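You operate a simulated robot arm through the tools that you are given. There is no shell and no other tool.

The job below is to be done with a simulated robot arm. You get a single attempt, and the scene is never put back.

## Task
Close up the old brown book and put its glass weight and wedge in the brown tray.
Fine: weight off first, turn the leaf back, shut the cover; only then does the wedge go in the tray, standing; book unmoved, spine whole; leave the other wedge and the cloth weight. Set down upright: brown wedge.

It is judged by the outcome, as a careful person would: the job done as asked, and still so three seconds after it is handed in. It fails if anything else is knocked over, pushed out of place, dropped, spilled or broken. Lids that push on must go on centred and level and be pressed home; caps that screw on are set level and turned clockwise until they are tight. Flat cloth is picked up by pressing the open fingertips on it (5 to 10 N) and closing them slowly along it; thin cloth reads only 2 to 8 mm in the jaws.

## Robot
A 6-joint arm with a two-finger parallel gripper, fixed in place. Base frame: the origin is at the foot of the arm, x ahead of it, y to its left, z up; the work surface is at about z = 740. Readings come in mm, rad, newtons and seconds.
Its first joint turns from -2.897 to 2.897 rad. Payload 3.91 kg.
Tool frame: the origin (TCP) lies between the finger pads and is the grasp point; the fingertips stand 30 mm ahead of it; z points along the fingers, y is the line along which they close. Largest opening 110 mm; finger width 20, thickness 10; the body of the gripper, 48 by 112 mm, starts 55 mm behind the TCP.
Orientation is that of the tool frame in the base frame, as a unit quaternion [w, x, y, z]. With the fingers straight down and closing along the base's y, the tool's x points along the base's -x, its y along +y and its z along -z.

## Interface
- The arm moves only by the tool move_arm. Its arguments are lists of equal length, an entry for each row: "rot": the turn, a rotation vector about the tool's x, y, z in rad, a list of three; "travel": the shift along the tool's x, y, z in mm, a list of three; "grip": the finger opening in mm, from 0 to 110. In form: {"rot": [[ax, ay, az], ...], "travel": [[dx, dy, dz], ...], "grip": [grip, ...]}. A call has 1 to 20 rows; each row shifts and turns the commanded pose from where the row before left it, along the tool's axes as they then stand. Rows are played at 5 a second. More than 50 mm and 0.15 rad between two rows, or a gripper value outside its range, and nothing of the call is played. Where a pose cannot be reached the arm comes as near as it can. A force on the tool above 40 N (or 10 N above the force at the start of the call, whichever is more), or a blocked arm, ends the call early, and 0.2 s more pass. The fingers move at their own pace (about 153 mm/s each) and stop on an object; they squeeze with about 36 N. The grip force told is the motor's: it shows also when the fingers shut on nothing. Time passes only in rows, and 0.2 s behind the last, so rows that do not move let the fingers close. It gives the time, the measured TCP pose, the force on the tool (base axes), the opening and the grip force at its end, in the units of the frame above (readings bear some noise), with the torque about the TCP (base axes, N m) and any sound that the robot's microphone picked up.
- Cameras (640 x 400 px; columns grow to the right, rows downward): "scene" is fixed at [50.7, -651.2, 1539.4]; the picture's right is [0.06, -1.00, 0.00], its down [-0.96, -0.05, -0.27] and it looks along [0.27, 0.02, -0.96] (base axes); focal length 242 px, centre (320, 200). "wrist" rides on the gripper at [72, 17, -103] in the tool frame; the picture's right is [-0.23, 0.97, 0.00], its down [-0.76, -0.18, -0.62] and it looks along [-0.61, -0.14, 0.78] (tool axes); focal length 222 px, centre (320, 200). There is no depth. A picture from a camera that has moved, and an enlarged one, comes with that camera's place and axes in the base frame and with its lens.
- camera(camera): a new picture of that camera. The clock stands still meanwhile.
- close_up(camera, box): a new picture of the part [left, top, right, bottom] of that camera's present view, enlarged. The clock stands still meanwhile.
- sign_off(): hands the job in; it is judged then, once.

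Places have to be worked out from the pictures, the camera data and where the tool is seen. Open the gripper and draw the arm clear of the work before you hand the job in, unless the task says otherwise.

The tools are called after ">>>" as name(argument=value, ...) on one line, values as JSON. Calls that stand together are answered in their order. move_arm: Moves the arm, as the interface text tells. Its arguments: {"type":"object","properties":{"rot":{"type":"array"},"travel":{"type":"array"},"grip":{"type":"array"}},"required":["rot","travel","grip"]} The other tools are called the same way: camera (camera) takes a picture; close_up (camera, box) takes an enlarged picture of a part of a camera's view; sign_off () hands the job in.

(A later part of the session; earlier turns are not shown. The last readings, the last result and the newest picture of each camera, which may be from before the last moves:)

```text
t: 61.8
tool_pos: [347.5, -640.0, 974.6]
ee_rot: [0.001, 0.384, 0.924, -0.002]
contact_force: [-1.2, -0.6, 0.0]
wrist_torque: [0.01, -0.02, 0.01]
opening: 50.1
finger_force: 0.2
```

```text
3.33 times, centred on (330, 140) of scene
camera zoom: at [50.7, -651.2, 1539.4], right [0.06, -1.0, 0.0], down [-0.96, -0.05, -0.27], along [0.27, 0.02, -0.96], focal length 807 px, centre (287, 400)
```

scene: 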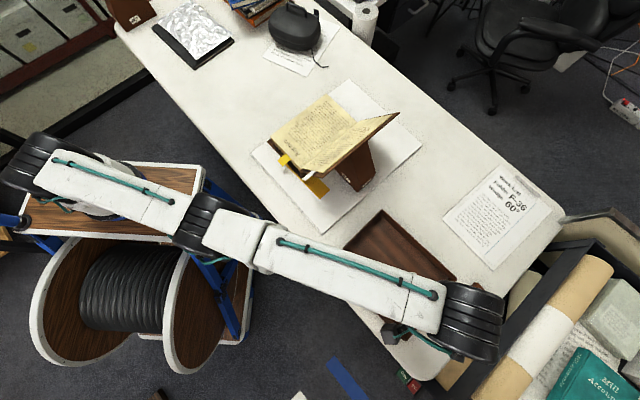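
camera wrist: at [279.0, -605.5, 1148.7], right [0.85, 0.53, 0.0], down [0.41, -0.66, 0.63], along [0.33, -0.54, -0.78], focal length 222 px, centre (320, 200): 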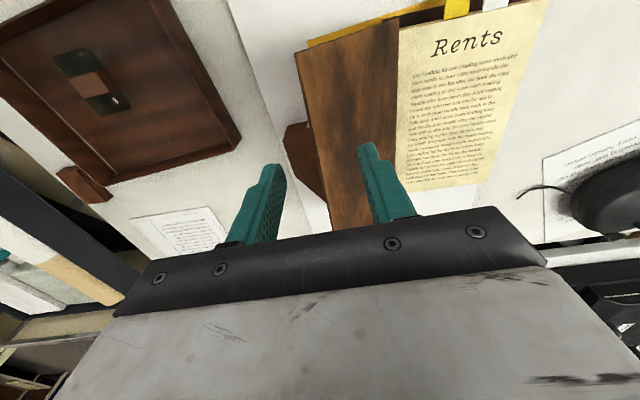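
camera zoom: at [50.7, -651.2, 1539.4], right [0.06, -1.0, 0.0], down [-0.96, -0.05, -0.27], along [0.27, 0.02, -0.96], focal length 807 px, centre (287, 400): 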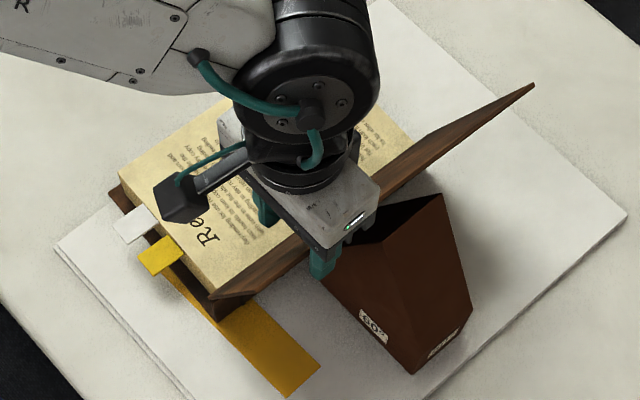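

The cover lifts off the wedge with about 1 N; the book and wedge stay put. I continue towards vertical.

>>> move_arm(rot=[[0, 0, 0], [0, 0, 0], [0, 0, 0], [0, 0, 0], [0, 0, 0], [0, 0, 0], [0, 0, 0], [0, 0, 0], [0, 0, 0]], travel=[[0, 7, -1], [0, 7, -1], [0, 7, -1], [0, 7, -1], [0, 7, -1], [0, 7, -1], [0, 7, -1], [0, 7, -1], [0, 0, 0]], grip=[50, 50, 50, 50, 50, 50, 50, 50, 50])

>>> close_up(camera="wrist", box=[200, 60, 440, 230])

>>> close_up(camera="scene", box=[250, 80, 410, 200])

```text
t: 63.8
tool_pos: [387.6, -600.7, 982.2]
ee_rot: [0.001, 0.383, 0.924, -0.003]
contact_force: [-0.6, 0.9, -0.4]
wrist_torque: [0.0, 0.02, 0.02]
opening: 50.3
finger_force: 0.0
```

```text
2.35 times, centred on (320, 145) of wrist
camera zoom: at [348.3, -536.0, 1085.9], right [0.85, 0.53, 0.0], down [0.41, -0.66, 0.63], along [0.33, -0.54, -0.78], focal length 523 px, centre (320, 329)
```

zoom: 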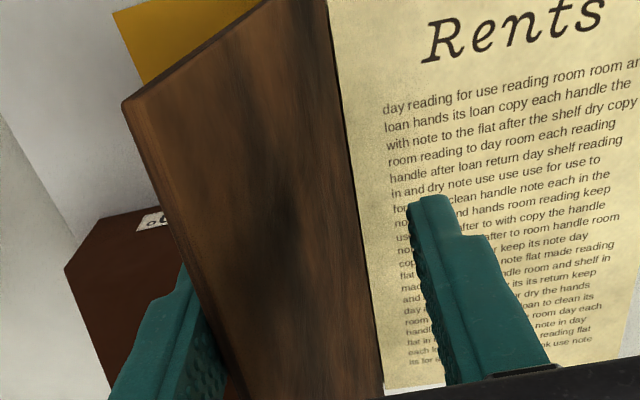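

```text
3.33 times, centred on (330, 140) of scene
camera zoom: at [50.7, -651.2, 1539.4], right [0.06, -1.0, 0.0], down [-0.96, -0.05, -0.27], along [0.27, 0.02, -0.96], focal length 807 px, centre (287, 400)
```

zoom: 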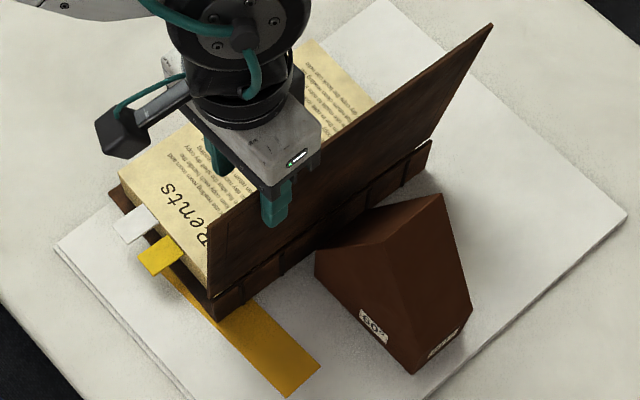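

The cover is nearly vertical. I narrow the gap to 34 mm so it can't drop far when it tips over, and go past vertical slowly.

>>> move_arm(rot=[[0, 0, 0], [0, 0, 0], [0, 0, 0], [0, 0, 0], [0, 0, 0], [0, 0, 0], [0, 0, 0], [0, 0, 0], [0, 0, 0]], travel=[[0, 0, 0], [0, 0, 0], [0, 5, 0], [0, 5, 0], [0, 5, 0], [0, 5, 0], [0, 5, 0], [0, 5, 0], [0, 0, 0]], grip=[42, 34, 34, 34, 34, 34, 34, 34, 34])

>>> close_up(camera="wrist", box=[200, 60, 440, 230])

>>> close_up(camera="scene", box=[250, 80, 410, 200])

```text
t: 65.8
tool_pos: [407.9, -579.7, 982.6]
ee_rot: [0.001, 0.384, 0.923, -0.003]
contact_force: [0.5, 0.2, -0.5]
wrist_torque: [0.01, 0.03, 0.01]
opening: 34.0
finger_force: 0.8
```

```text
2.35 times, centred on (320, 145) of wrist
camera zoom: at [369.3, -514.8, 1085.4], right [0.85, 0.53, 0.0], down [0.41, -0.66, 0.63], along [0.33, -0.54, -0.78], focal length 523 px, centre (320, 329)
```

zoom: 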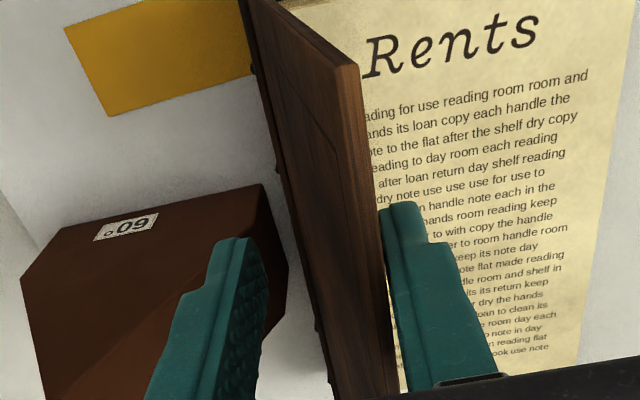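

```text
3.33 times, centred on (330, 140) of scene
camera zoom: at [50.7, -651.2, 1539.4], right [0.06, -1.0, 0.0], down [-0.96, -0.05, -0.27], along [0.27, 0.02, -0.96], focal length 807 px, centre (287, 400)
```

zoom: 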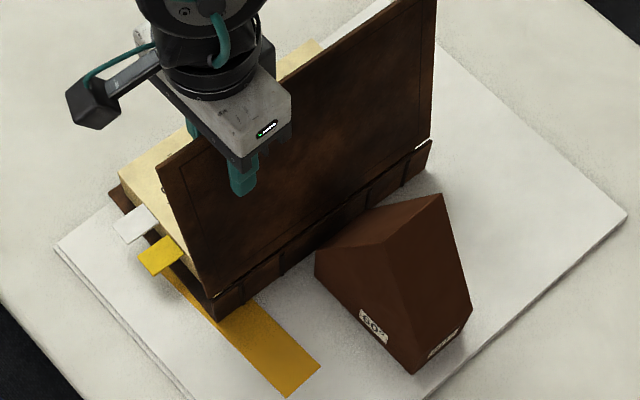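

The cover tipped over and now leans on the front finger as planned. I let it down step by step, moving outward and lowering together.

>>> move_arm(rot=[[0, 0, 0], [0, 0, 0], [0, 0, 0], [0, 0, 0], [0, 0, 0], [0, 0, 0], [0, 0, 0], [0, 0, 0], [0, 0, 0], [0, 0, 0], [0, 0, 0]], travel=[[0, 6, 1], [0, 6, 1], [0, 6, 1], [0, 6, 2], [0, 6, 2], [0, 6, 3], [0, 6, 3], [0, 6, 3], [0, 5, 3], [0, 5, 3], [0, 0, 0]], grip=[34, 34, 34, 34, 34, 34, 34, 34, 34, 34, 34])

>>> close_up(camera="wrist", box=[200, 60, 440, 230])

>>> close_up(camera="scene", box=[230, 60, 390, 180])

```text
t: 68.2
tool_pos: [449.6, -541.1, 960.4]
ee_rot: [0.002, 0.383, 0.924, -0.004]
contact_force: [0.7, 1.4, 0.8]
wrist_torque: [0.02, -0.01, -0.02]
opening: 34.2
finger_force: 0.5
```

```text
2.35 times, centred on (320, 145) of wrist
camera zoom: at [410.5, -474.6, 1063.4], right [0.85, 0.53, 0.0], down [0.41, -0.66, 0.63], along [0.33, -0.54, -0.78], focal length 523 px, centre (320, 329)
```

zoom: 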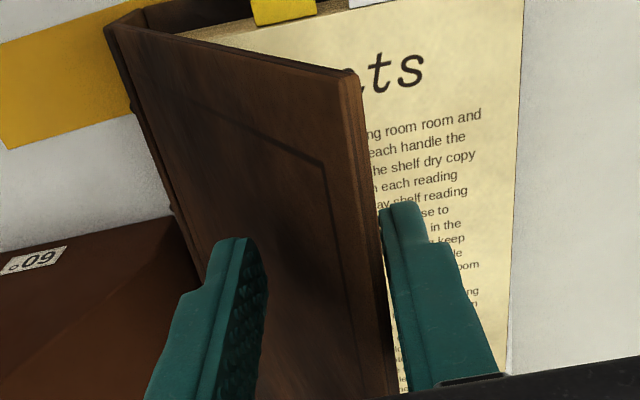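

```text
3.33 times, centred on (310, 120) of scene
camera zoom: at [50.7, -651.2, 1539.4], right [0.06, -1.0, 0.0], down [-0.96, -0.05, -0.27], along [0.27, 0.02, -0.96], focal length 807 px, centre (353, 467)
```

zoom: 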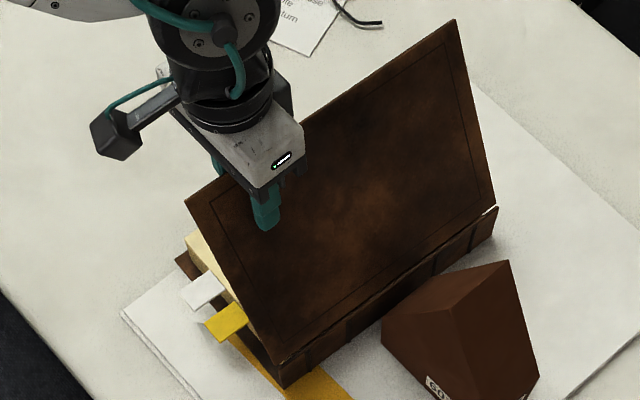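

The cover rests on the front finger at about 57°. I widen the opening to 110 mm while keeping the front finger in place, so the rear finger clears the cover as it comes down.

>>> move_arm(rot=[[0, 0, 0], [0, 0, 0], [0, 0, 0], [0, 0, 0], [0, 0, 0], [0, 0, 0]], travel=[[0, -7.6, 0], [0, -7.6, 0], [0, -7.6, 0], [0, -7.6, 0], [0, -7.6, 0], [0, 0, 0]], grip=[49, 64, 79, 94, 110, 110])

>>> close_up(camera="wrist", box=[180, 60, 460, 230])

```text
t: 69.6
tool_pos: [422.3, -567.1, 960.6]
ee_rot: [0.002, 0.383, 0.924, -0.003]
contact_force: [0.9, 0.9, -0.4]
wrist_torque: [0.01, 0.04, -0.02]
opening: 110.0
finger_force: 0.2
```

```text
2.29 times, centred on (320, 145) of wrist
camera zoom: at [383.5, -501.3, 1063.5], right [0.85, 0.53, 0.0], down [0.41, -0.66, 0.63], along [0.33, -0.53, -0.78], focal length 508 px, centre (320, 326)
```

zoom: 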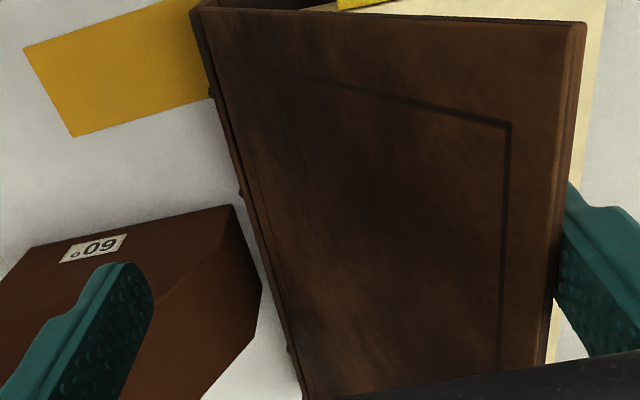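

The cover leans on the front finger with the rear finger well back. I continue letting it down along its arc.

>>> move_arm(rot=[[0, 0, 0], [0, 0, 0], [0, 0, 0], [0, 0, 0], [0, 0, 0], [0, 0, 0], [0, 0, 0], [0, 0, 0], [0, 0, 0], [0, 0, 0], [0, 0, 0], [0, 0, 0]], travel=[[0, 5.2, 3.5], [0, 5.2, 3.5], [0, 5.2, 4], [0, 5.2, 4], [0, 5, 4], [0, 5, 4], [0, 5, 4.5], [0, 5, 4.5], [0, 5, 5], [0, 5, 5.5], [0, 5, 5.5], [0, 0, 0]], grip=[110, 110, 110, 110, 110, 110, 110, 110, 110, 110, 110, 110])

>>> close_up(camera="wrist", box=[180, 60, 460, 230])

>>> close_up(camera="scene", box=[230, 60, 390, 180])

```text
t: 72.2
tool_pos: [462.3, -526.7, 911.9]
ee_rot: [0.002, 0.384, 0.923, -0.003]
contact_force: [0.1, 1.3, 0.5]
wrist_torque: [-0.01, 0.02, -0.03]
opening: 110.1
finger_force: 0.0
```

```text
2.29 times, centred on (320, 145) of wrist
camera zoom: at [423.1, -461.6, 1015.2], right [0.85, 0.53, 0.0], down [0.41, -0.66, 0.63], along [0.33, -0.54, -0.78], focal length 508 px, centre (320, 326)
```

zoom: 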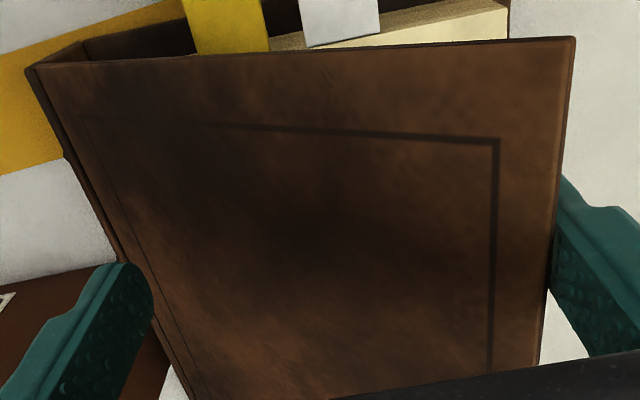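

```text
3.33 times, centred on (310, 120) of scene
camera zoom: at [50.7, -651.2, 1539.4], right [0.06, -1.0, 0.0], down [-0.96, -0.05, -0.27], along [0.27, 0.02, -0.96], focal length 807 px, centre (353, 467)
```

zoom: 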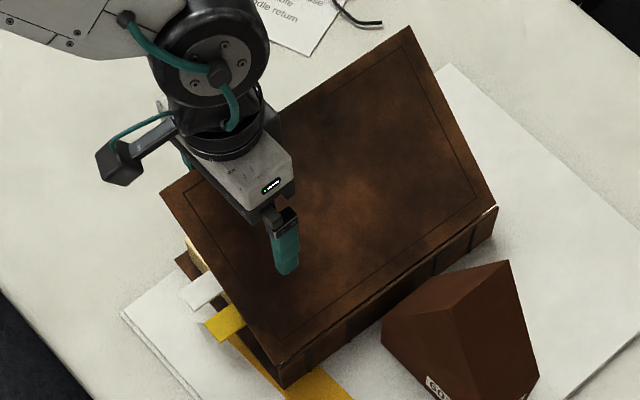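

Still leaning evenly on the front finger at about 36°. I lower further.

>>> move_arm(rot=[[0, 0, 0], [0, 0, 0], [0, 0, 0], [0, 0, 0], [0, 0, 0], [0, 0, 0], [0, 0, 0], [0, 0, 0]], travel=[[0, 3.7, 5], [0, 3.7, 5.3], [0, 3.7, 5.7], [0, 4, 8], [0, 4, 8], [0, 3, 8], [0, 3, 9], [0, 0, 0]], grip=[110, 110, 110, 110, 110, 110, 110, 110])

>>> close_up(camera="wrist", box=[180, 60, 460, 230])

>>> close_up(camera="scene", box=[230, 60, 390, 180])

```text
t: 74.0
tool_pos: [480.5, -509.0, 863.2]
ee_rot: [0.001, 0.383, 0.924, -0.004]
contact_force: [4.3, 4.6, 1.0]
wrist_torque: [-0.01, -0.09, -0.04]
opening: 109.9
finger_force: 0.1
```

```text
2.29 times, centred on (320, 145) of wrist
camera zoom: at [441.6, -444.2, 965.6], right [0.85, 0.53, 0.0], down [0.41, -0.66, 0.63], along [0.33, -0.54, -0.78], focal length 508 px, centre (320, 326)
```

zoom: 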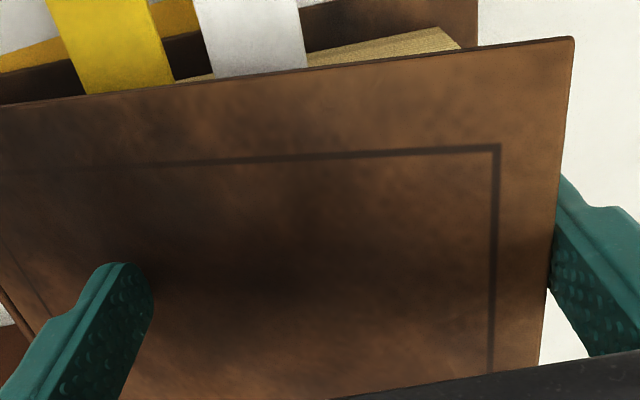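

```text
3.33 times, centred on (310, 120) of scene
camera zoom: at [50.7, -651.2, 1539.4], right [0.06, -1.0, 0.0], down [-0.96, -0.05, -0.27], along [0.27, 0.02, -0.96], focal length 807 px, centre (353, 467)
```

zoom: 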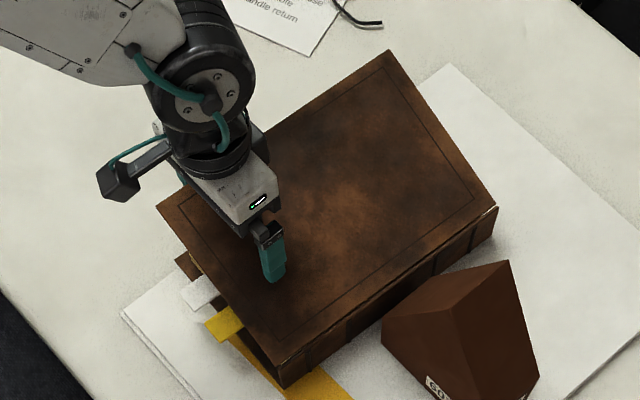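

The cover is at about 20°; the rear fingertip is close to it, so I now move mostly outward with little lowering until it slips down closed.

>>> move_arm(rot=[[0, 0, 0], [0, 0, 0], [0, 0, 0], [0, 0, 0], [0, 0, 0], [0, 0, 0], [0, 0, 0]], travel=[[0, 2.5, 0], [0, 2.5, 1], [0, 2, 3], [0, 2, 3], [0, 2, 0], [0, 2, 0], [0, 0, 0]], grip=[110, 110, 110, 110, 110, 110, 110])

>>> close_up(camera="wrist", box=[180, 60, 460, 230])

>>> close_up(camera="scene", box=[230, 60, 390, 180])

```text
t: 75.6
tool_pos: [488.4, -500.5, 855.7]
ee_rot: [0.002, 0.384, 0.923, -0.003]
contact_force: [-0.1, 0.3, 0.0]
wrist_torque: [-0.03, 0.0, -0.01]
opening: 109.8
finger_force: 0.0
```

```text
2.29 times, centred on (320, 145) of wrist
camera zoom: at [450.3, -435.2, 958.9], right [0.85, 0.53, 0.0], down [0.41, -0.66, 0.63], along [0.33, -0.54, -0.78], focal length 508 px, centre (320, 326)
```

zoom: 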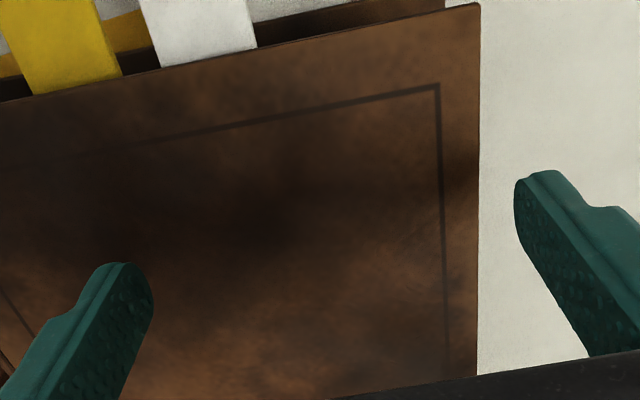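

```text
3.33 times, centred on (310, 120) of scene
camera zoom: at [50.7, -651.2, 1539.4], right [0.06, -1.0, 0.0], down [-0.96, -0.05, -0.27], along [0.27, 0.02, -0.96], focal length 807 px, centre (353, 467)
```

zoom: 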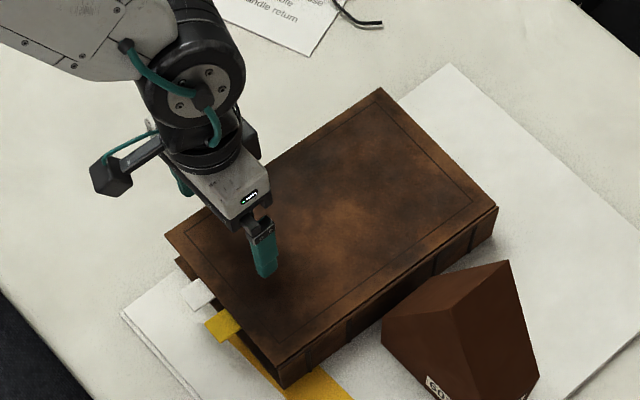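

The cover has come off the finger and lies closed, or nearly so. I rise clear and back off to inspect.

>>> move_arm(rot=[[0, 0, 0], [0, 0, 0], [0, 0, 0], [0, 0, 0], [0, 0, 0], [0, 0, 0], [0, 0, 0], [0, 0, 0]], travel=[[0, 0, -25], [0, 0, -40], [0, 0, -45], [30, 10, -30], [40, 10, 0], [45, 10, 0], [45, 10, 0], [0, 0, 0]], grip=[110, 110, 110, 110, 110, 110, 110, 110])

>>> camera(camera="wrist")

>>> close_up(camera="scene", box=[240, 70, 440, 240])

>>> close_up(camera="scene", box=[260, 140, 390, 210])

```text
t: 77.4
tool_pos: [405.7, -357.3, 994.9]
ee_rot: [0.002, 0.384, 0.924, -0.003]
contact_force: [-0.7, 0.0, -0.2]
wrist_torque: [0.03, 0.01, -0.03]
opening: 109.8
finger_force: 0.0
```

```text
taken
camera wrist: at [365.9, -291.9, 1098.2], right [0.85, 0.53, 0.0], down [0.41, -0.66, 0.63], along [0.33, -0.54, -0.78], focal length 222 px, centre (320, 200)
```

wrist: 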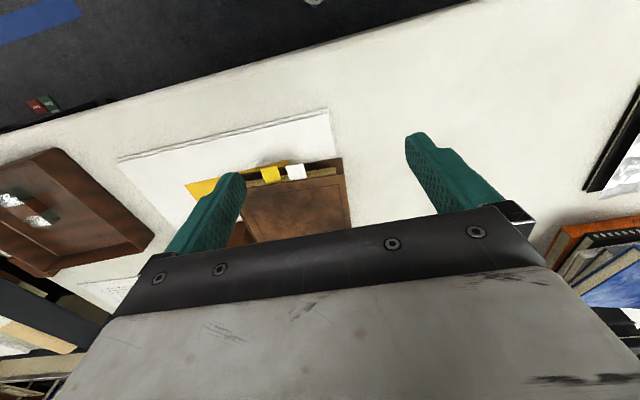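

```text
2.35 times, centred on (340, 155) of scene
camera zoom: at [50.7, -651.2, 1539.4], right [0.06, -1.0, 0.0], down [-0.96, -0.05, -0.27], along [0.27, 0.02, -0.96], focal length 570 px, centre (273, 306)
```

zoom: 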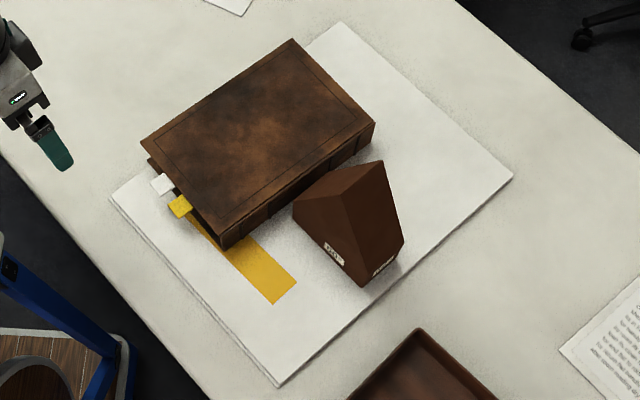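

```text
4.92 times, centred on (325, 175) of scene
camera zoom: at [50.7, -651.2, 1539.4], right [0.06, -1.0, 0.0], down [-0.96, -0.05, -0.27], along [0.27, 0.02, -0.96], focal length 1192 px, centre (295, 323)
```

zoom: 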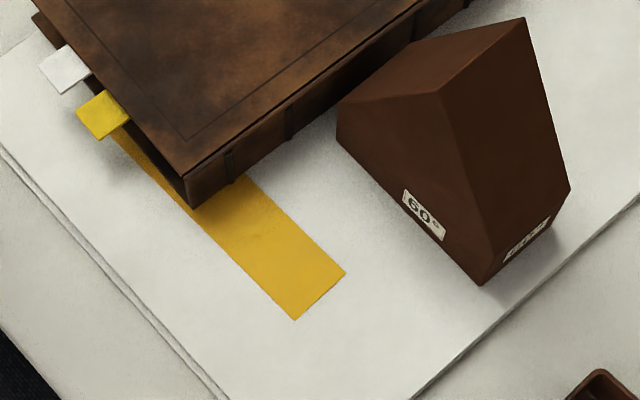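

The cover now lies closed on the block and the wedge stands free. It is about 98 mm thick, its base runs F -172…-320, and its apex is near Z 932. I move back over the middle and turn the tool by -90° so the fingers will close across the wedge's thickness.

>>> move_arm(rot=[[0, 0, 0], [0, 0, 0], [0, 0, 0], [0, 0, 0], [0, 0, 0], [0, 0, 0], [0, 0, -0.1428], [0, 0, -0.1428], [0, 0, -0.1428], [0, 0, -0.1428], [0, 0, -0.1428], [0, 0, -0.1428], [0, 0, -0.1428], [0, 0, -0.1428], [0, 0, -0.1428], [0, 0, -0.1428], [0, 0, -0.1428], [0, 0, 0]], travel=[[-13, -40, 0], [-13, -40, 0], [-13, -40, 0], [-13, -40, 0], [-13, -40, 0], [-13, -37, 0], [0, 0, 0], [0, 0, 0], [0, 0, 0], [0, 0, 0], [0, 0, 0], [0, 0, 0], [0, 0, 0], [0, 0, 0], [0, 0, 0], [0, 0, 0], [0, 0, 0], [0, 0, 0]], grip=[110, 110, 110, 110, 110, 110, 110, 110, 110, 110, 110, 110, 110, 110, 110, 110, 110, 110])

>>> camera(camera="wrist")

>>> camera(camera="scene")

```text
t: 81.2
tool_pos: [292.0, -580.5, 996.7]
ee_rot: [0.0, -0.382, 0.924, -0.004]
contact_force: [-0.1, -0.6, 0.2]
wrist_torque: [0.01, 0.0, -0.01]
opening: 110.2
finger_force: 0.1
```

```text
taken
camera wrist: at [228.8, -618.0, 1100.3], right [-0.53, 0.85, -0.01], down [0.66, 0.42, 0.62], along [0.53, 0.32, -0.78], focal length 222 px, centre (320, 200)
```

wrist: 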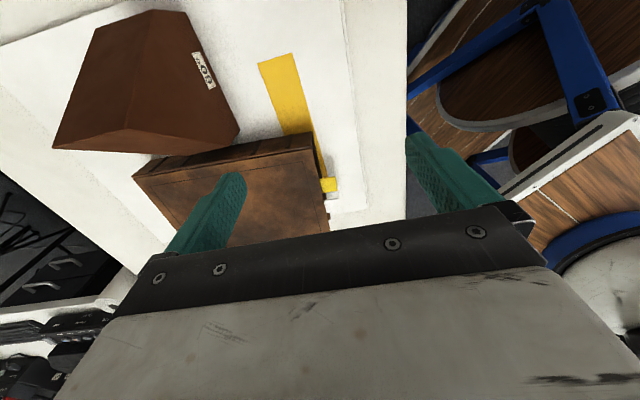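

```text
taken
```

scene: 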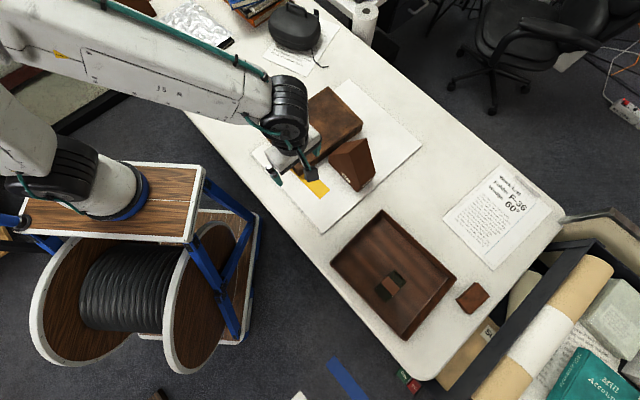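

The tool is turned, with the fingers now closing along the book's length direction. I zoom in to check that the cover is fully shut and to measure the wedge.

>>> close_up(camera="wrist", box=[30, 0, 350, 240])

>>> close_up(camera="wrist", box=[40, 0, 250, 160])

>>> close_up(camera="wrist", box=[230, 120, 350, 240])

```text
1.67 times, centred on (190, 120) of wrist
camera zoom: at [228.8, -618.0, 1100.3], right [-0.53, 0.85, -0.01], down [0.66, 0.42, 0.62], along [0.53, 0.32, -0.78], focal length 370 px, centre (537, 333)
```

zoom: 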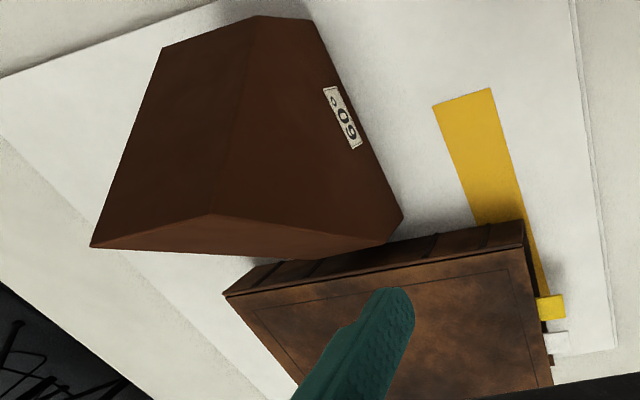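

```text
2.50 times, centred on (145, 80) of wrist
camera zoom: at [228.8, -618.0, 1100.3], right [-0.53, 0.85, -0.01], down [0.66, 0.42, 0.62], along [0.53, 0.32, -0.78], focal length 555 px, centre (758, 500)
```

zoom: 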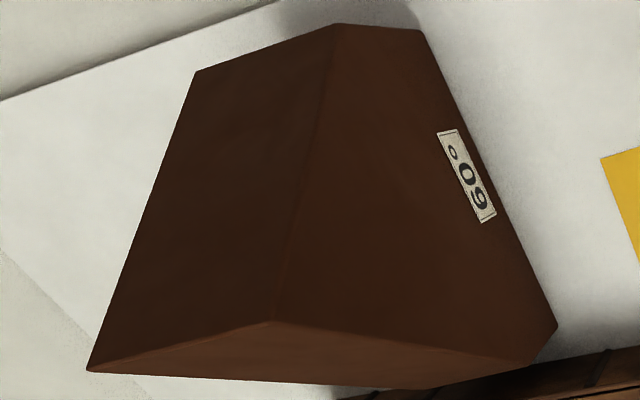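

```text
3.33 times, centred on (290, 180) of wrist
camera zoom: at [228.8, -618.0, 1100.3], right [-0.53, 0.85, -0.01], down [0.66, 0.42, 0.62], along [0.53, 0.32, -0.78], focal length 740 px, centre (420, 267)
```

zoom: 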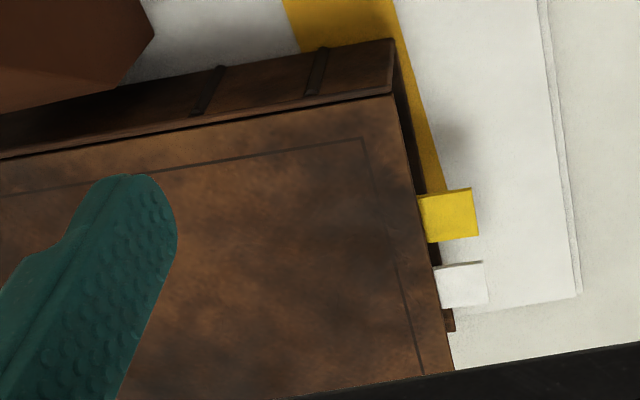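

The wedge is symmetric: thickness 68 mm (T 761–829), base F -320…-168, and its apex ridge is at F≈-245, Z≈934. I move above it at Z≈990, with tips above the apex.

>>> move_arm(rot=[[0, 0, 0], [0, 0, 0], [0, 0, 0], [0, 0, 0], [0, 0, 0], [0, 0, 0]], travel=[[8.6, -35.4, 1], [8.6, -35.4, 1], [8.6, -35.4, 1], [8.6, -35.4, 1], [8.6, -35.4, 1], [0, 0, 0]], grip=[110, 110, 110, 110, 110, 110])

>>> camera(camera="wrist")

>>> close_up(camera="wrist", box=[180, 20, 460, 230])

>>> close_up(camera="scene", box=[260, 80, 440, 220])

```text
t: 82.6
tool_pos: [387.5, -735.3, 991.3]
ee_rot: [-0.001, -0.382, 0.924, -0.003]
contact_force: [0.2, -0.5, 0.3]
wrist_torque: [0.01, -0.02, -0.02]
opening: 110.0
finger_force: 0.2
```

```text
taken
camera wrist: at [323.3, -773.5, 1096.5], right [-0.53, 0.85, -0.01], down [0.66, 0.42, 0.62], along [0.53, 0.32, -0.78], focal length 222 px, centre (320, 200)
```

wrist: 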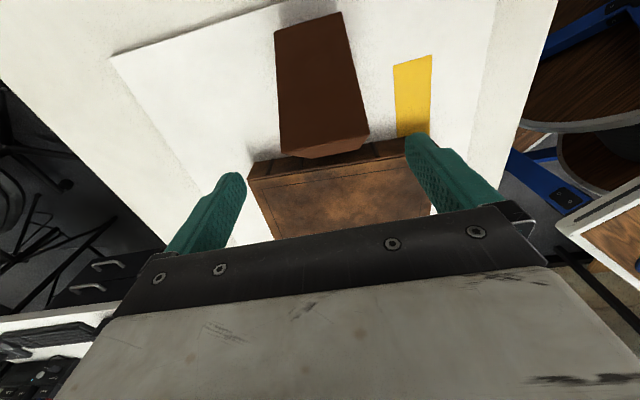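

```text
1.90 times, centred on (320, 125) of wrist
camera zoom: at [323.3, -773.5, 1096.5], right [-0.53, 0.85, -0.01], down [0.66, 0.42, 0.62], along [0.53, 0.32, -0.78], focal length 423 px, centre (320, 343)
```

zoom: 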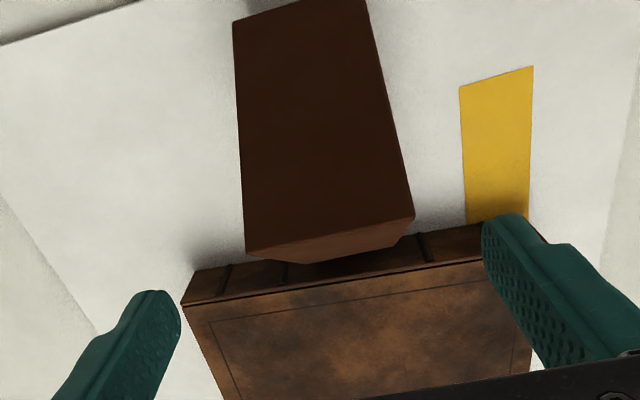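

```text
2.86 times, centred on (350, 150) of scene
camera zoom: at [50.7, -651.2, 1539.4], right [0.06, -1.0, 0.0], down [-0.96, -0.05, -0.27], along [0.27, 0.02, -0.96], focal length 692 px, centre (234, 343)
```

zoom: 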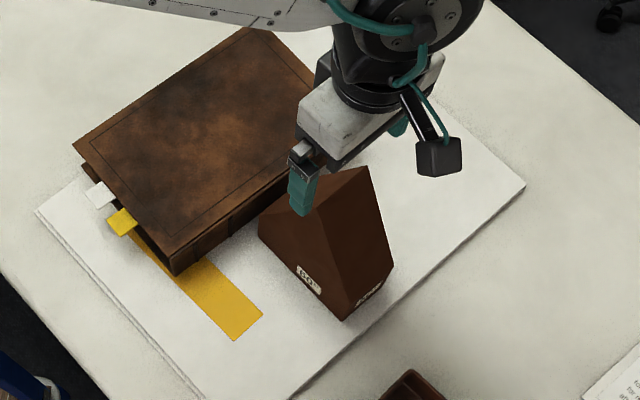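

The wedge ridge is centred within 4 mm under the tool and aligned. I shift 3.5 mm and descend to TCP 890, so the palm stays just above the apex, watching force.

>>> move_arm(rot=[[0, 0, 0], [0, 0, 0], [0, 0, 0], [0, 0, 0], [0, 0, 0], [0, 0, 0], [0, 0, 0]], travel=[[1, 3.5, 20], [0, 0, 25], [0, 0, 20], [0, 0, 15], [0, 0, 12], [0, 0, 8], [0, 0, 0]], grip=[110, 110, 110, 110, 110, 110, 110])

>>> close_up(camera="wrist", box=[180, 20, 460, 230])

>>> close_up(camera="scene", box=[300, 100, 400, 200])

```text
t: 84.2
tool_pos: [385.3, -735.4, 892.3]
ee_rot: [-0.001, -0.382, 0.924, -0.003]
contact_force: [0.2, 0.2, -0.3]
wrist_torque: [0.03, 0.02, 0.02]
opening: 109.9
finger_force: 0.0
```

```text
1.90 times, centred on (320, 125) of wrist
camera zoom: at [320.4, -772.8, 996.4], right [-0.53, 0.85, -0.01], down [0.66, 0.42, 0.62], along [0.53, 0.32, -0.78], focal length 423 px, centre (320, 343)
```

zoom: 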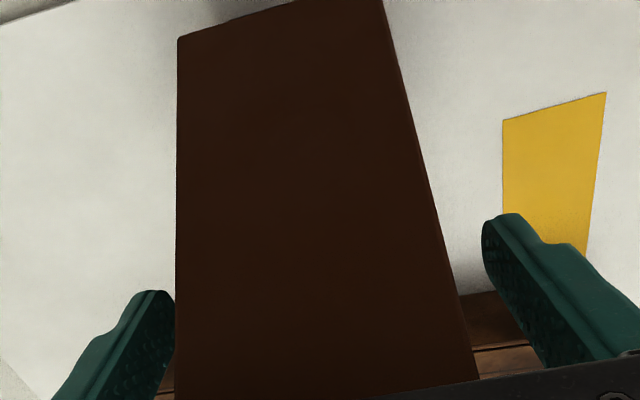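

```text
4.00 times, centred on (350, 150) of scene
camera zoom: at [50.7, -651.2, 1539.4], right [0.06, -1.0, 0.0], down [-0.96, -0.05, -0.27], along [0.27, 0.02, -0.96], focal length 968 px, centre (200, 400)
```

zoom: 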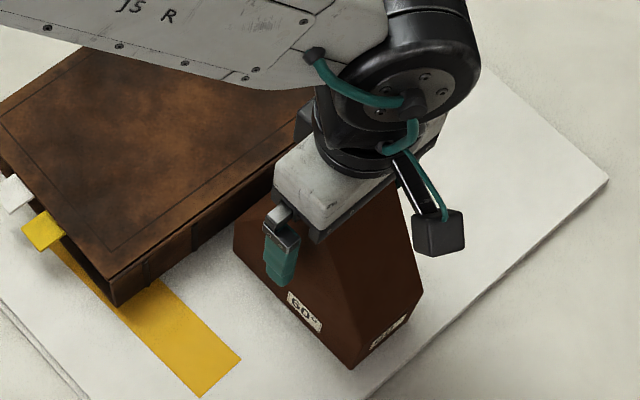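

No contact, and the wedge sits between the fingers. I close on it gently.

>>> move_arm(rot=[[0, 0, 0], [0, 0, 0], [0, 0, 0], [0, 0, 0], [0, 0, 0], [0, 0, 0], [0, 0, 0]], travel=[[0, 0, 0], [0, 0, 0], [0, 0, 0], [0, 0, 0], [0, 0, 0], [0, 0, 0], [0, 0, 0]], grip=[95, 84, 77, 73, 69, 64, 60])

>>> close_up(camera="wrist", box=[180, 20, 460, 230])

```text
t: 85.8
tool_pos: [384.1, -734.7, 892.3]
ee_rot: [-0.001, -0.382, 0.924, -0.004]
contact_force: [-1.2, 0.3, 1.7]
wrist_torque: [0.14, 0.15, -0.05]
opening: 69.3
finger_force: 35.7
```

```text
1.90 times, centred on (320, 125) of wrist
camera zoom: at [320.3, -772.8, 996.6], right [-0.53, 0.85, -0.01], down [0.66, 0.42, 0.62], along [0.53, 0.32, -0.78], focal length 423 px, centre (320, 343)
```

zoom: 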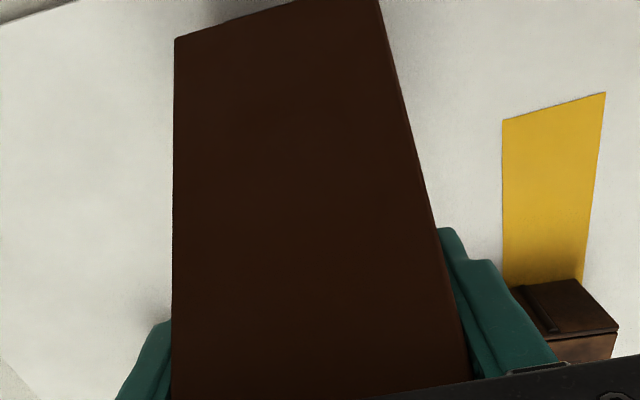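

The wedge is gripped at 69.3 mm with 36 N. I lift it slowly by 60 mm.

>>> move_arm(rot=[[0, 0, 0], [0, 0, 0], [0, 0, 0], [0, 0, 0], [0, 0, 0], [0, 0, 0], [0, 0, 0], [0, 0, 0]], travel=[[0, 0, -2], [0, 0, -3], [0, 0, -6], [0, 0, -10], [0, 0, -13], [0, 0, -13], [0, 0, -13], [0, 0, 0]], grip=[60, 60, 60, 60, 60, 60, 60, 60])

>>> close_up(camera="wrist", box=[180, 20, 460, 230])

>>> close_up(camera="scene", box=[260, 80, 440, 220])

```text
t: 87.6
tool_pos: [384.1, -735.7, 951.8]
ee_rot: [0.0, -0.381, 0.924, -0.003]
contact_force: [-0.1, 0.6, -0.2]
wrist_torque: [-0.01, 0.0, -0.01]
opening: 69.4
finger_force: 35.8
```

```text
1.90 times, centred on (320, 125) of wrist
camera zoom: at [320.6, -772.9, 1056.5], right [-0.53, 0.85, -0.01], down [0.66, 0.42, 0.62], along [0.53, 0.32, -0.78], focal length 423 px, centre (320, 343)
```

zoom: 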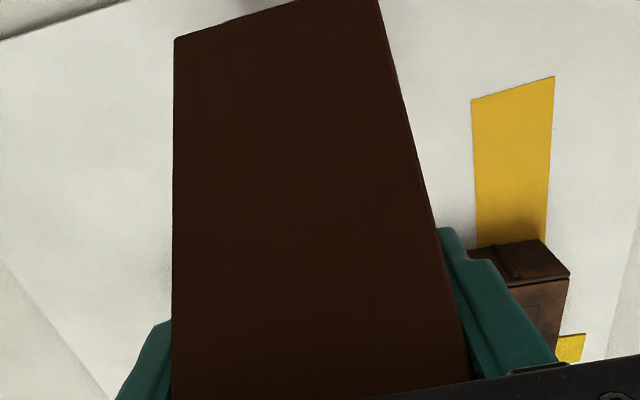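

```text
2.86 times, centred on (350, 150) of scene
camera zoom: at [50.7, -651.2, 1539.4], right [0.06, -1.0, 0.0], down [-0.96, -0.05, -0.27], along [0.27, 0.02, -0.96], focal length 692 px, centre (234, 343)
```

zoom: 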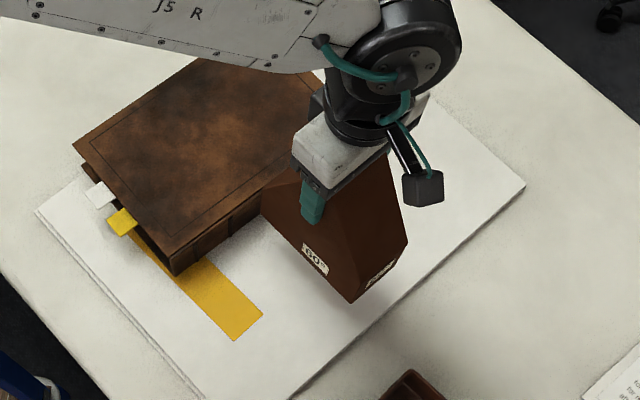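

The wedge is lifted and hangs steady (it is very light). I carry it away from the book, inward and towards the tray, then turn it 90° so its long side lies along the tray's free side.

>>> move_arm(rot=[[0, 0, 0], [0, 0, 0], [0, 0, 0], [0, 0, 0], [0, 0, 0.1428], [0, 0, 0.1428], [0, 0, 0.1428], [0, 0, 0.1428], [0, 0, 0.1428], [0, 0, 0.1428], [0, 0, 0.1428], [0, 0, 0.1428], [0, 0, 0.1428], [0, 0, 0.1428], [0, 0, 0.1428], [0, 0, 0]], travel=[[25, 23, -4], [25, 23, -4], [25, 23, -4], [25, 23, 0], [0, 0, 0], [0, 0, 0], [0, 0, 0], [0, 0, 0], [0, 0, 0], [0, 0, 0], [0, 0, 0], [0, 0, 0], [0, 0, 0], [0, 0, 0], [0, 0, 0], [0, 0, 0]], grip=[60, 60, 60, 60, 60, 60, 60, 60, 60, 60, 60, 60, 60, 60, 60, 60])

>>> camera(camera="wrist")

>>> camera(camera="scene")

```text
t: 91.0
tool_pos: [248.8, -741.0, 963.6]
ee_rot: [0.001, 0.384, 0.923, -0.003]
contact_force: [0.1, 1.0, -0.3]
wrist_torque: [-0.01, -0.01, 0.02]
opening: 69.5
finger_force: 35.8
```

```text
taken
camera wrist: at [208.5, -675.4, 1067.7], right [0.85, 0.53, 0.0], down [0.41, -0.66, 0.63], along [0.33, -0.54, -0.78], focal length 222 px, centre (320, 200)
```

wrist: 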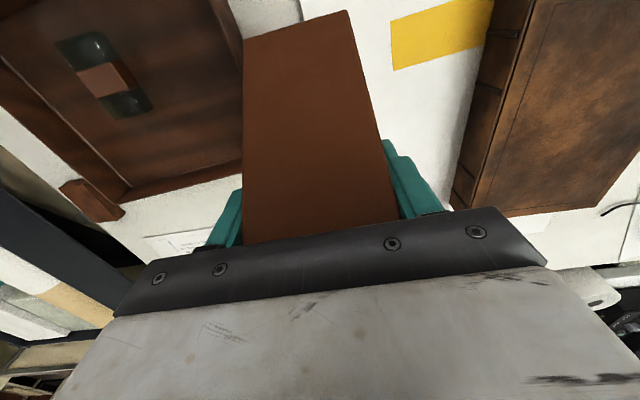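

```text
taken
```

scene: 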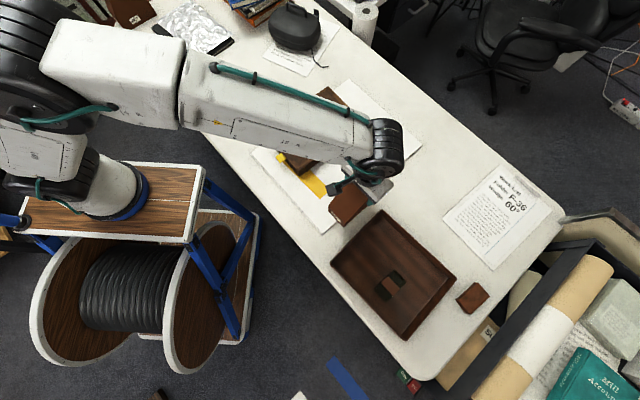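

I'm at T≈702, F≈-345 with the wedge turned. I carry it over the free half of the tray (target T≈655, F≈-495).

>>> move_arm(rot=[[0, 0, 0], [0, 0, 0], [0, 0, 0], [0, 0, 0], [0, 0, 0], [0, 0, 0]], travel=[[9, -25, 0], [10, -32, 0], [10, -33, 0], [9, -32, 0], [9, -28, 0], [0, 0, 0]], grip=[60, 60, 60, 60, 60, 60])

>>> camera(camera="wrist")

>>> close_up(camera="scene", box=[310, 180, 510, 350])

```text
t: 92.4
tool_pos: [107.3, -813.7, 964.9]
ee_rot: [0.002, 0.382, 0.924, -0.003]
contact_force: [0.4, 0.7, -0.2]
wrist_torque: [0.02, 0.0, 0.01]
opening: 69.5
finger_force: 35.8
```

```text
taken
camera wrist: at [68.0, -748.5, 1068.5], right [0.85, 0.53, 0.0], down [0.41, -0.66, 0.63], along [0.33, -0.54, -0.78], focal length 222 px, centre (320, 200)
```

wrist: 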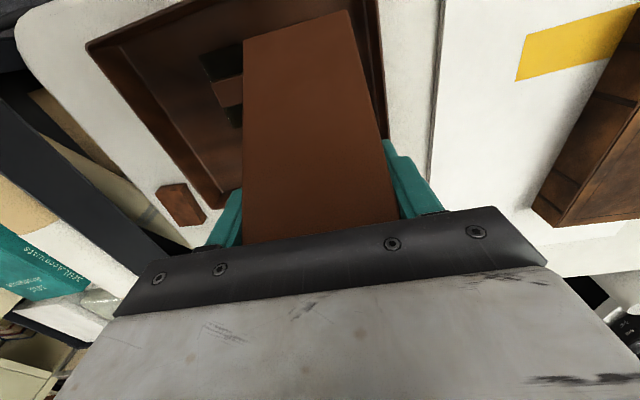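

```text
2.35 times, centred on (410, 265) of scene
camera zoom: at [50.7, -651.2, 1539.4], right [0.06, -1.0, 0.0], down [-0.96, -0.05, -0.27], along [0.27, 0.02, -0.96], focal length 570 px, centre (108, 47)
```

zoom: 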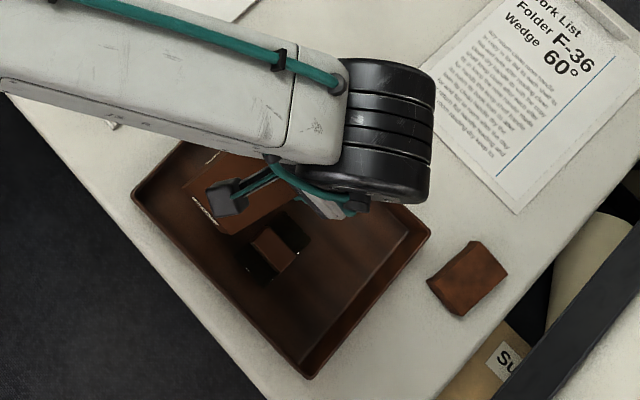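

The wedge is over the tray's free area, clear of the glass weight. I lower it to just above the floor.

>>> move_arm(rot=[[0, 0, 0], [0, 0, 0], [0, 0, 0], [0, 0, 0], [0, 0, 0], [0, 0, 0]], travel=[[0, 0, 18], [0, 0, 18], [0, 0, 14], [0, 0, 10], [0, 0, 5], [0, 0, 0]], grip=[60, 60, 60, 60, 60, 60])

>>> close_up(camera="scene", box=[310, 180, 510, 350])

>>> camera(camera="wrist")

```text
t: 93.8
tool_pos: [108.9, -814.6, 898.4]
ee_rot: [0.002, 0.383, 0.924, -0.002]
contact_force: [1.0, 0.0, -1.2]
wrist_torque: [0.0, 0.0, 0.02]
opening: 69.4
finger_force: 36.1
```

```text
2.35 times, centred on (410, 265) of scene
camera zoom: at [50.7, -651.2, 1539.4], right [0.06, -1.0, 0.0], down [-0.96, -0.05, -0.27], along [0.27, 0.02, -0.96], focal length 570 px, centre (108, 47)
```

zoom: 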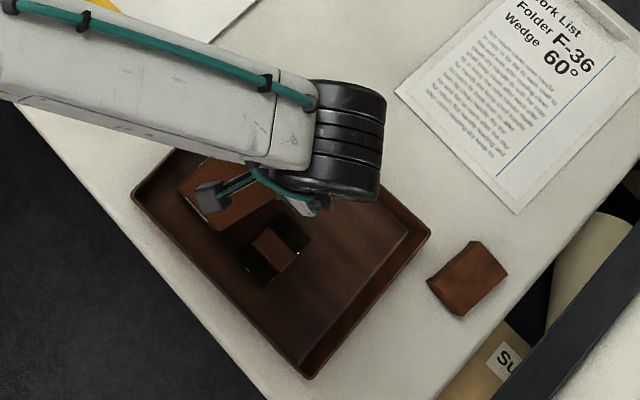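

```text
taken
camera wrist: at [69.5, -748.9, 1002.2], right [0.85, 0.53, 0.0], down [0.41, -0.66, 0.63], along [0.33, -0.53, -0.78], focal length 222 px, centre (320, 200)
```

wrist: 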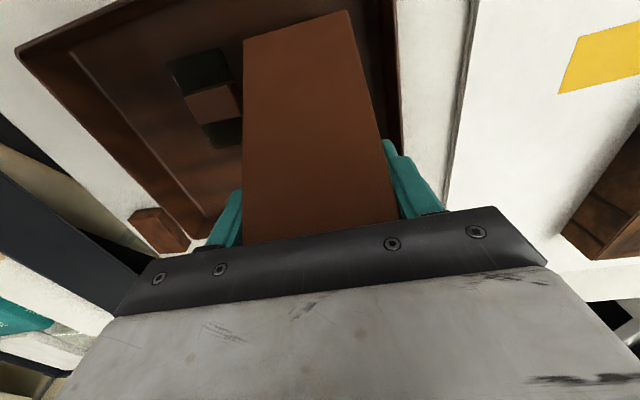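

Positioned well, near Z 898. I lower in 1 mm steps until the floor is felt.

>>> move_arm(rot=[[0, 0, 0], [0, 0, 0], [0, 0, 0], [0, 0, 0]], travel=[[0, 0, 1], [0, 0, 1], [0, 0, 1], [0, 0, 0]], grip=[60, 60, 60, 60])

```text
t: 94.8
tool_pos: [107.8, -813.7, 896.3]
ee_rot: [0.002, 0.384, 0.924, -0.003]
contact_force: [0.4, -0.1, 0.1]
wrist_torque: [-0.02, -0.01, 0.01]
opening: 69.0
finger_force: 35.9
```

No contact yet at 896. I continue 1 mm at a time.

>>> move_arm(rot=[[0, 0, 0], [0, 0, 0], [0, 0, 0]], travel=[[0, 0, 1], [0, 0, 1], [0, 0, 0]], grip=[60, 60, 60])

```text
t: 95.6
tool_pos: [107.6, -814.4, 893.6]
ee_rot: [0.002, 0.383, 0.924, -0.002]
contact_force: [-0.8, -0.7, -0.9]
wrist_torque: [0.01, 0.0, 0.0]
opening: 69.5
finger_force: 36.4
```

Still free at 893.6, so I keep going in single millimetres.

>>> move_arm(rot=[[0, 0, 0], [0, 0, 0], [0, 0, 0]], travel=[[0, 0, 1], [0, 0, 1], [0, 0, 0]], grip=[60, 60, 60])

```text
t: 96.4
tool_pos: [108.7, -813.0, 891.9]
ee_rot: [0.003, 0.384, 0.923, -0.003]
contact_force: [0.0, -0.3, -0.9]
wrist_torque: [-0.01, 0.0, 0.01]
opening: 69.5
finger_force: 36.3
```

Still no floor at 892; two more 1 mm steps.

>>> move_arm(rot=[[0, 0, 0], [0, 0, 0], [0, 0, 0]], travel=[[0, 0, 1], [0, 0, 1], [0, 0, 0]], grip=[60, 60, 60])

```text
t: 97.2
tool_pos: [108.6, -812.9, 890.1]
ee_rot: [0.003, 0.383, 0.924, -0.003]
contact_force: [0.9, 0.3, -0.4]
wrist_torque: [0.01, 0.01, -0.01]
opening: 69.3
finger_force: 35.8
```

Still free at 890. The sheet under the book may be thicker than I assumed, so I continue down.

>>> move_arm(rot=[[0, 0, 0], [0, 0, 0], [0, 0, 0]], travel=[[0, 0, 1], [0, 0, 1], [0, 0, 0]], grip=[60, 60, 60])

>>> camera(camera="wrist")

```text
t: 98.0
tool_pos: [107.1, -814.4, 888.2]
ee_rot: [0.001, 0.383, 0.924, -0.002]
contact_force: [0.4, -0.9, -0.1]
wrist_torque: [-0.01, 0.01, 0.0]
opening: 69.4
finger_force: 36.4
```

```text
taken
camera wrist: at [69.3, -748.4, 992.0], right [0.85, 0.53, 0.0], down [0.41, -0.66, 0.63], along [0.33, -0.54, -0.78], focal length 222 px, centre (320, 200)
```

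wrist: 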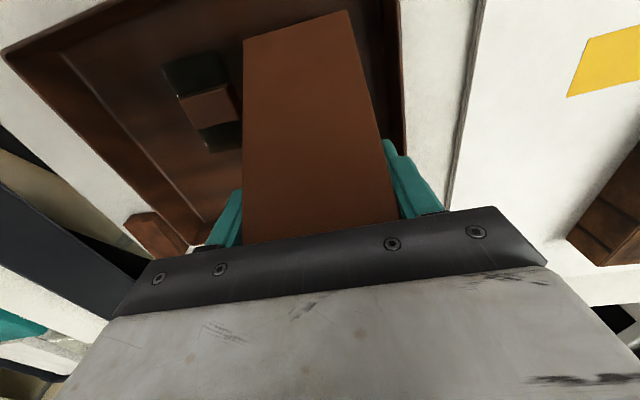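

The TCP tracks freely at 888 with no contact. I continue with 1 mm steps.

>>> move_arm(rot=[[0, 0, 0], [0, 0, 0], [0, 0, 0]], travel=[[0, 0, 1], [0, 0, 1], [0, 0, 0]], grip=[60, 60, 60])

```text
t: 98.8
tool_pos: [108.6, -812.9, 885.8]
ee_rot: [0.001, 0.384, 0.923, -0.003]
contact_force: [0.9, 1.0, -1.1]
wrist_torque: [0.01, 0.01, 0.0]
opening: 69.4
finger_force: 36.3
```

Still free at 886; I continue.

>>> move_arm(rot=[[0, 0, 0], [0, 0, 0], [0, 0, 0]], travel=[[0, 0, 1], [0, 0, 1], [0, 0, 0]], grip=[60, 60, 60])

```text
t: 99.6
tool_pos: [108.8, -813.0, 886.1]
ee_rot: [0.002, 0.384, 0.923, -0.004]
contact_force: [0.8, -0.4, 5.5]
wrist_torque: [0.4, 0.09, -0.05]
opening: 69.3
finger_force: 35.7
```

Contact: +5.5 N at TCP 886, so the wedge stands on the tray floor. I open the fingers gradually and rise straight up.

>>> move_arm(rot=[[0, 0, 0], [0, 0, 0], [0, 0, 0], [0, 0, 0], [0, 0, 0], [0, 0, 0], [0, 0, 0], [0, 0, 0], [0, 0, 0], [0, 0, 0]], travel=[[0, 0, -0.5], [0, 0, 0], [0, 0, 0], [0, 0, 0], [0, 0, -8], [0, 0, -20], [0, 0, -25], [0, 0, -25], [0, 0, -10], [0, 0, 0]], grip=[70, 76, 84, 90, 90, 90, 90, 90, 90, 90])

>>> camera(camera="wrist")

>>> close_up(camera="scene", box=[310, 180, 510, 350])

```text
t: 101.8
tool_pos: [108.1, -812.6, 972.6]
ee_rot: [0.002, 0.384, 0.923, -0.003]
contact_force: [0.4, -0.3, 0.1]
wrist_torque: [0.04, -0.04, 0.05]
opening: 89.9
finger_force: 0.0
```

```text
taken
camera wrist: at [68.8, -747.5, 1076.4], right [0.85, 0.53, 0.0], down [0.41, -0.66, 0.63], along [0.33, -0.53, -0.78], focal length 222 px, centre (320, 200)
```

wrist: 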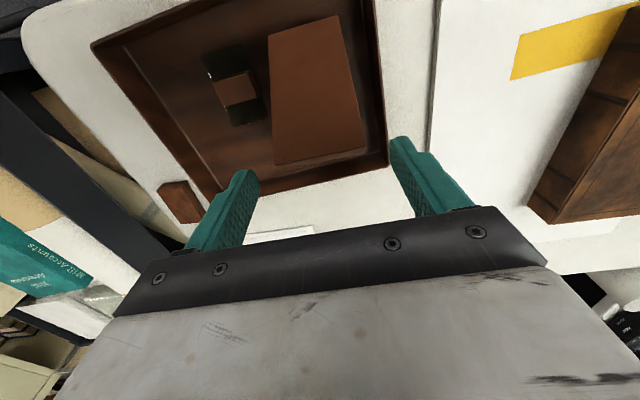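

```text
2.35 times, centred on (410, 265) of scene
camera zoom: at [50.7, -651.2, 1539.4], right [0.06, -1.0, 0.0], down [-0.96, -0.05, -0.27], along [0.27, 0.02, -0.96], focal length 570 px, centre (108, 47)
```

zoom: 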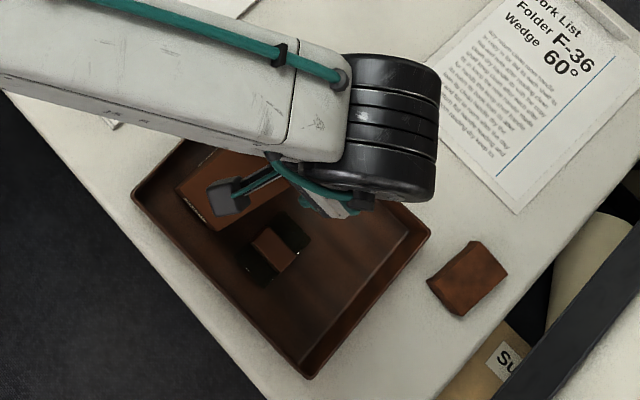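

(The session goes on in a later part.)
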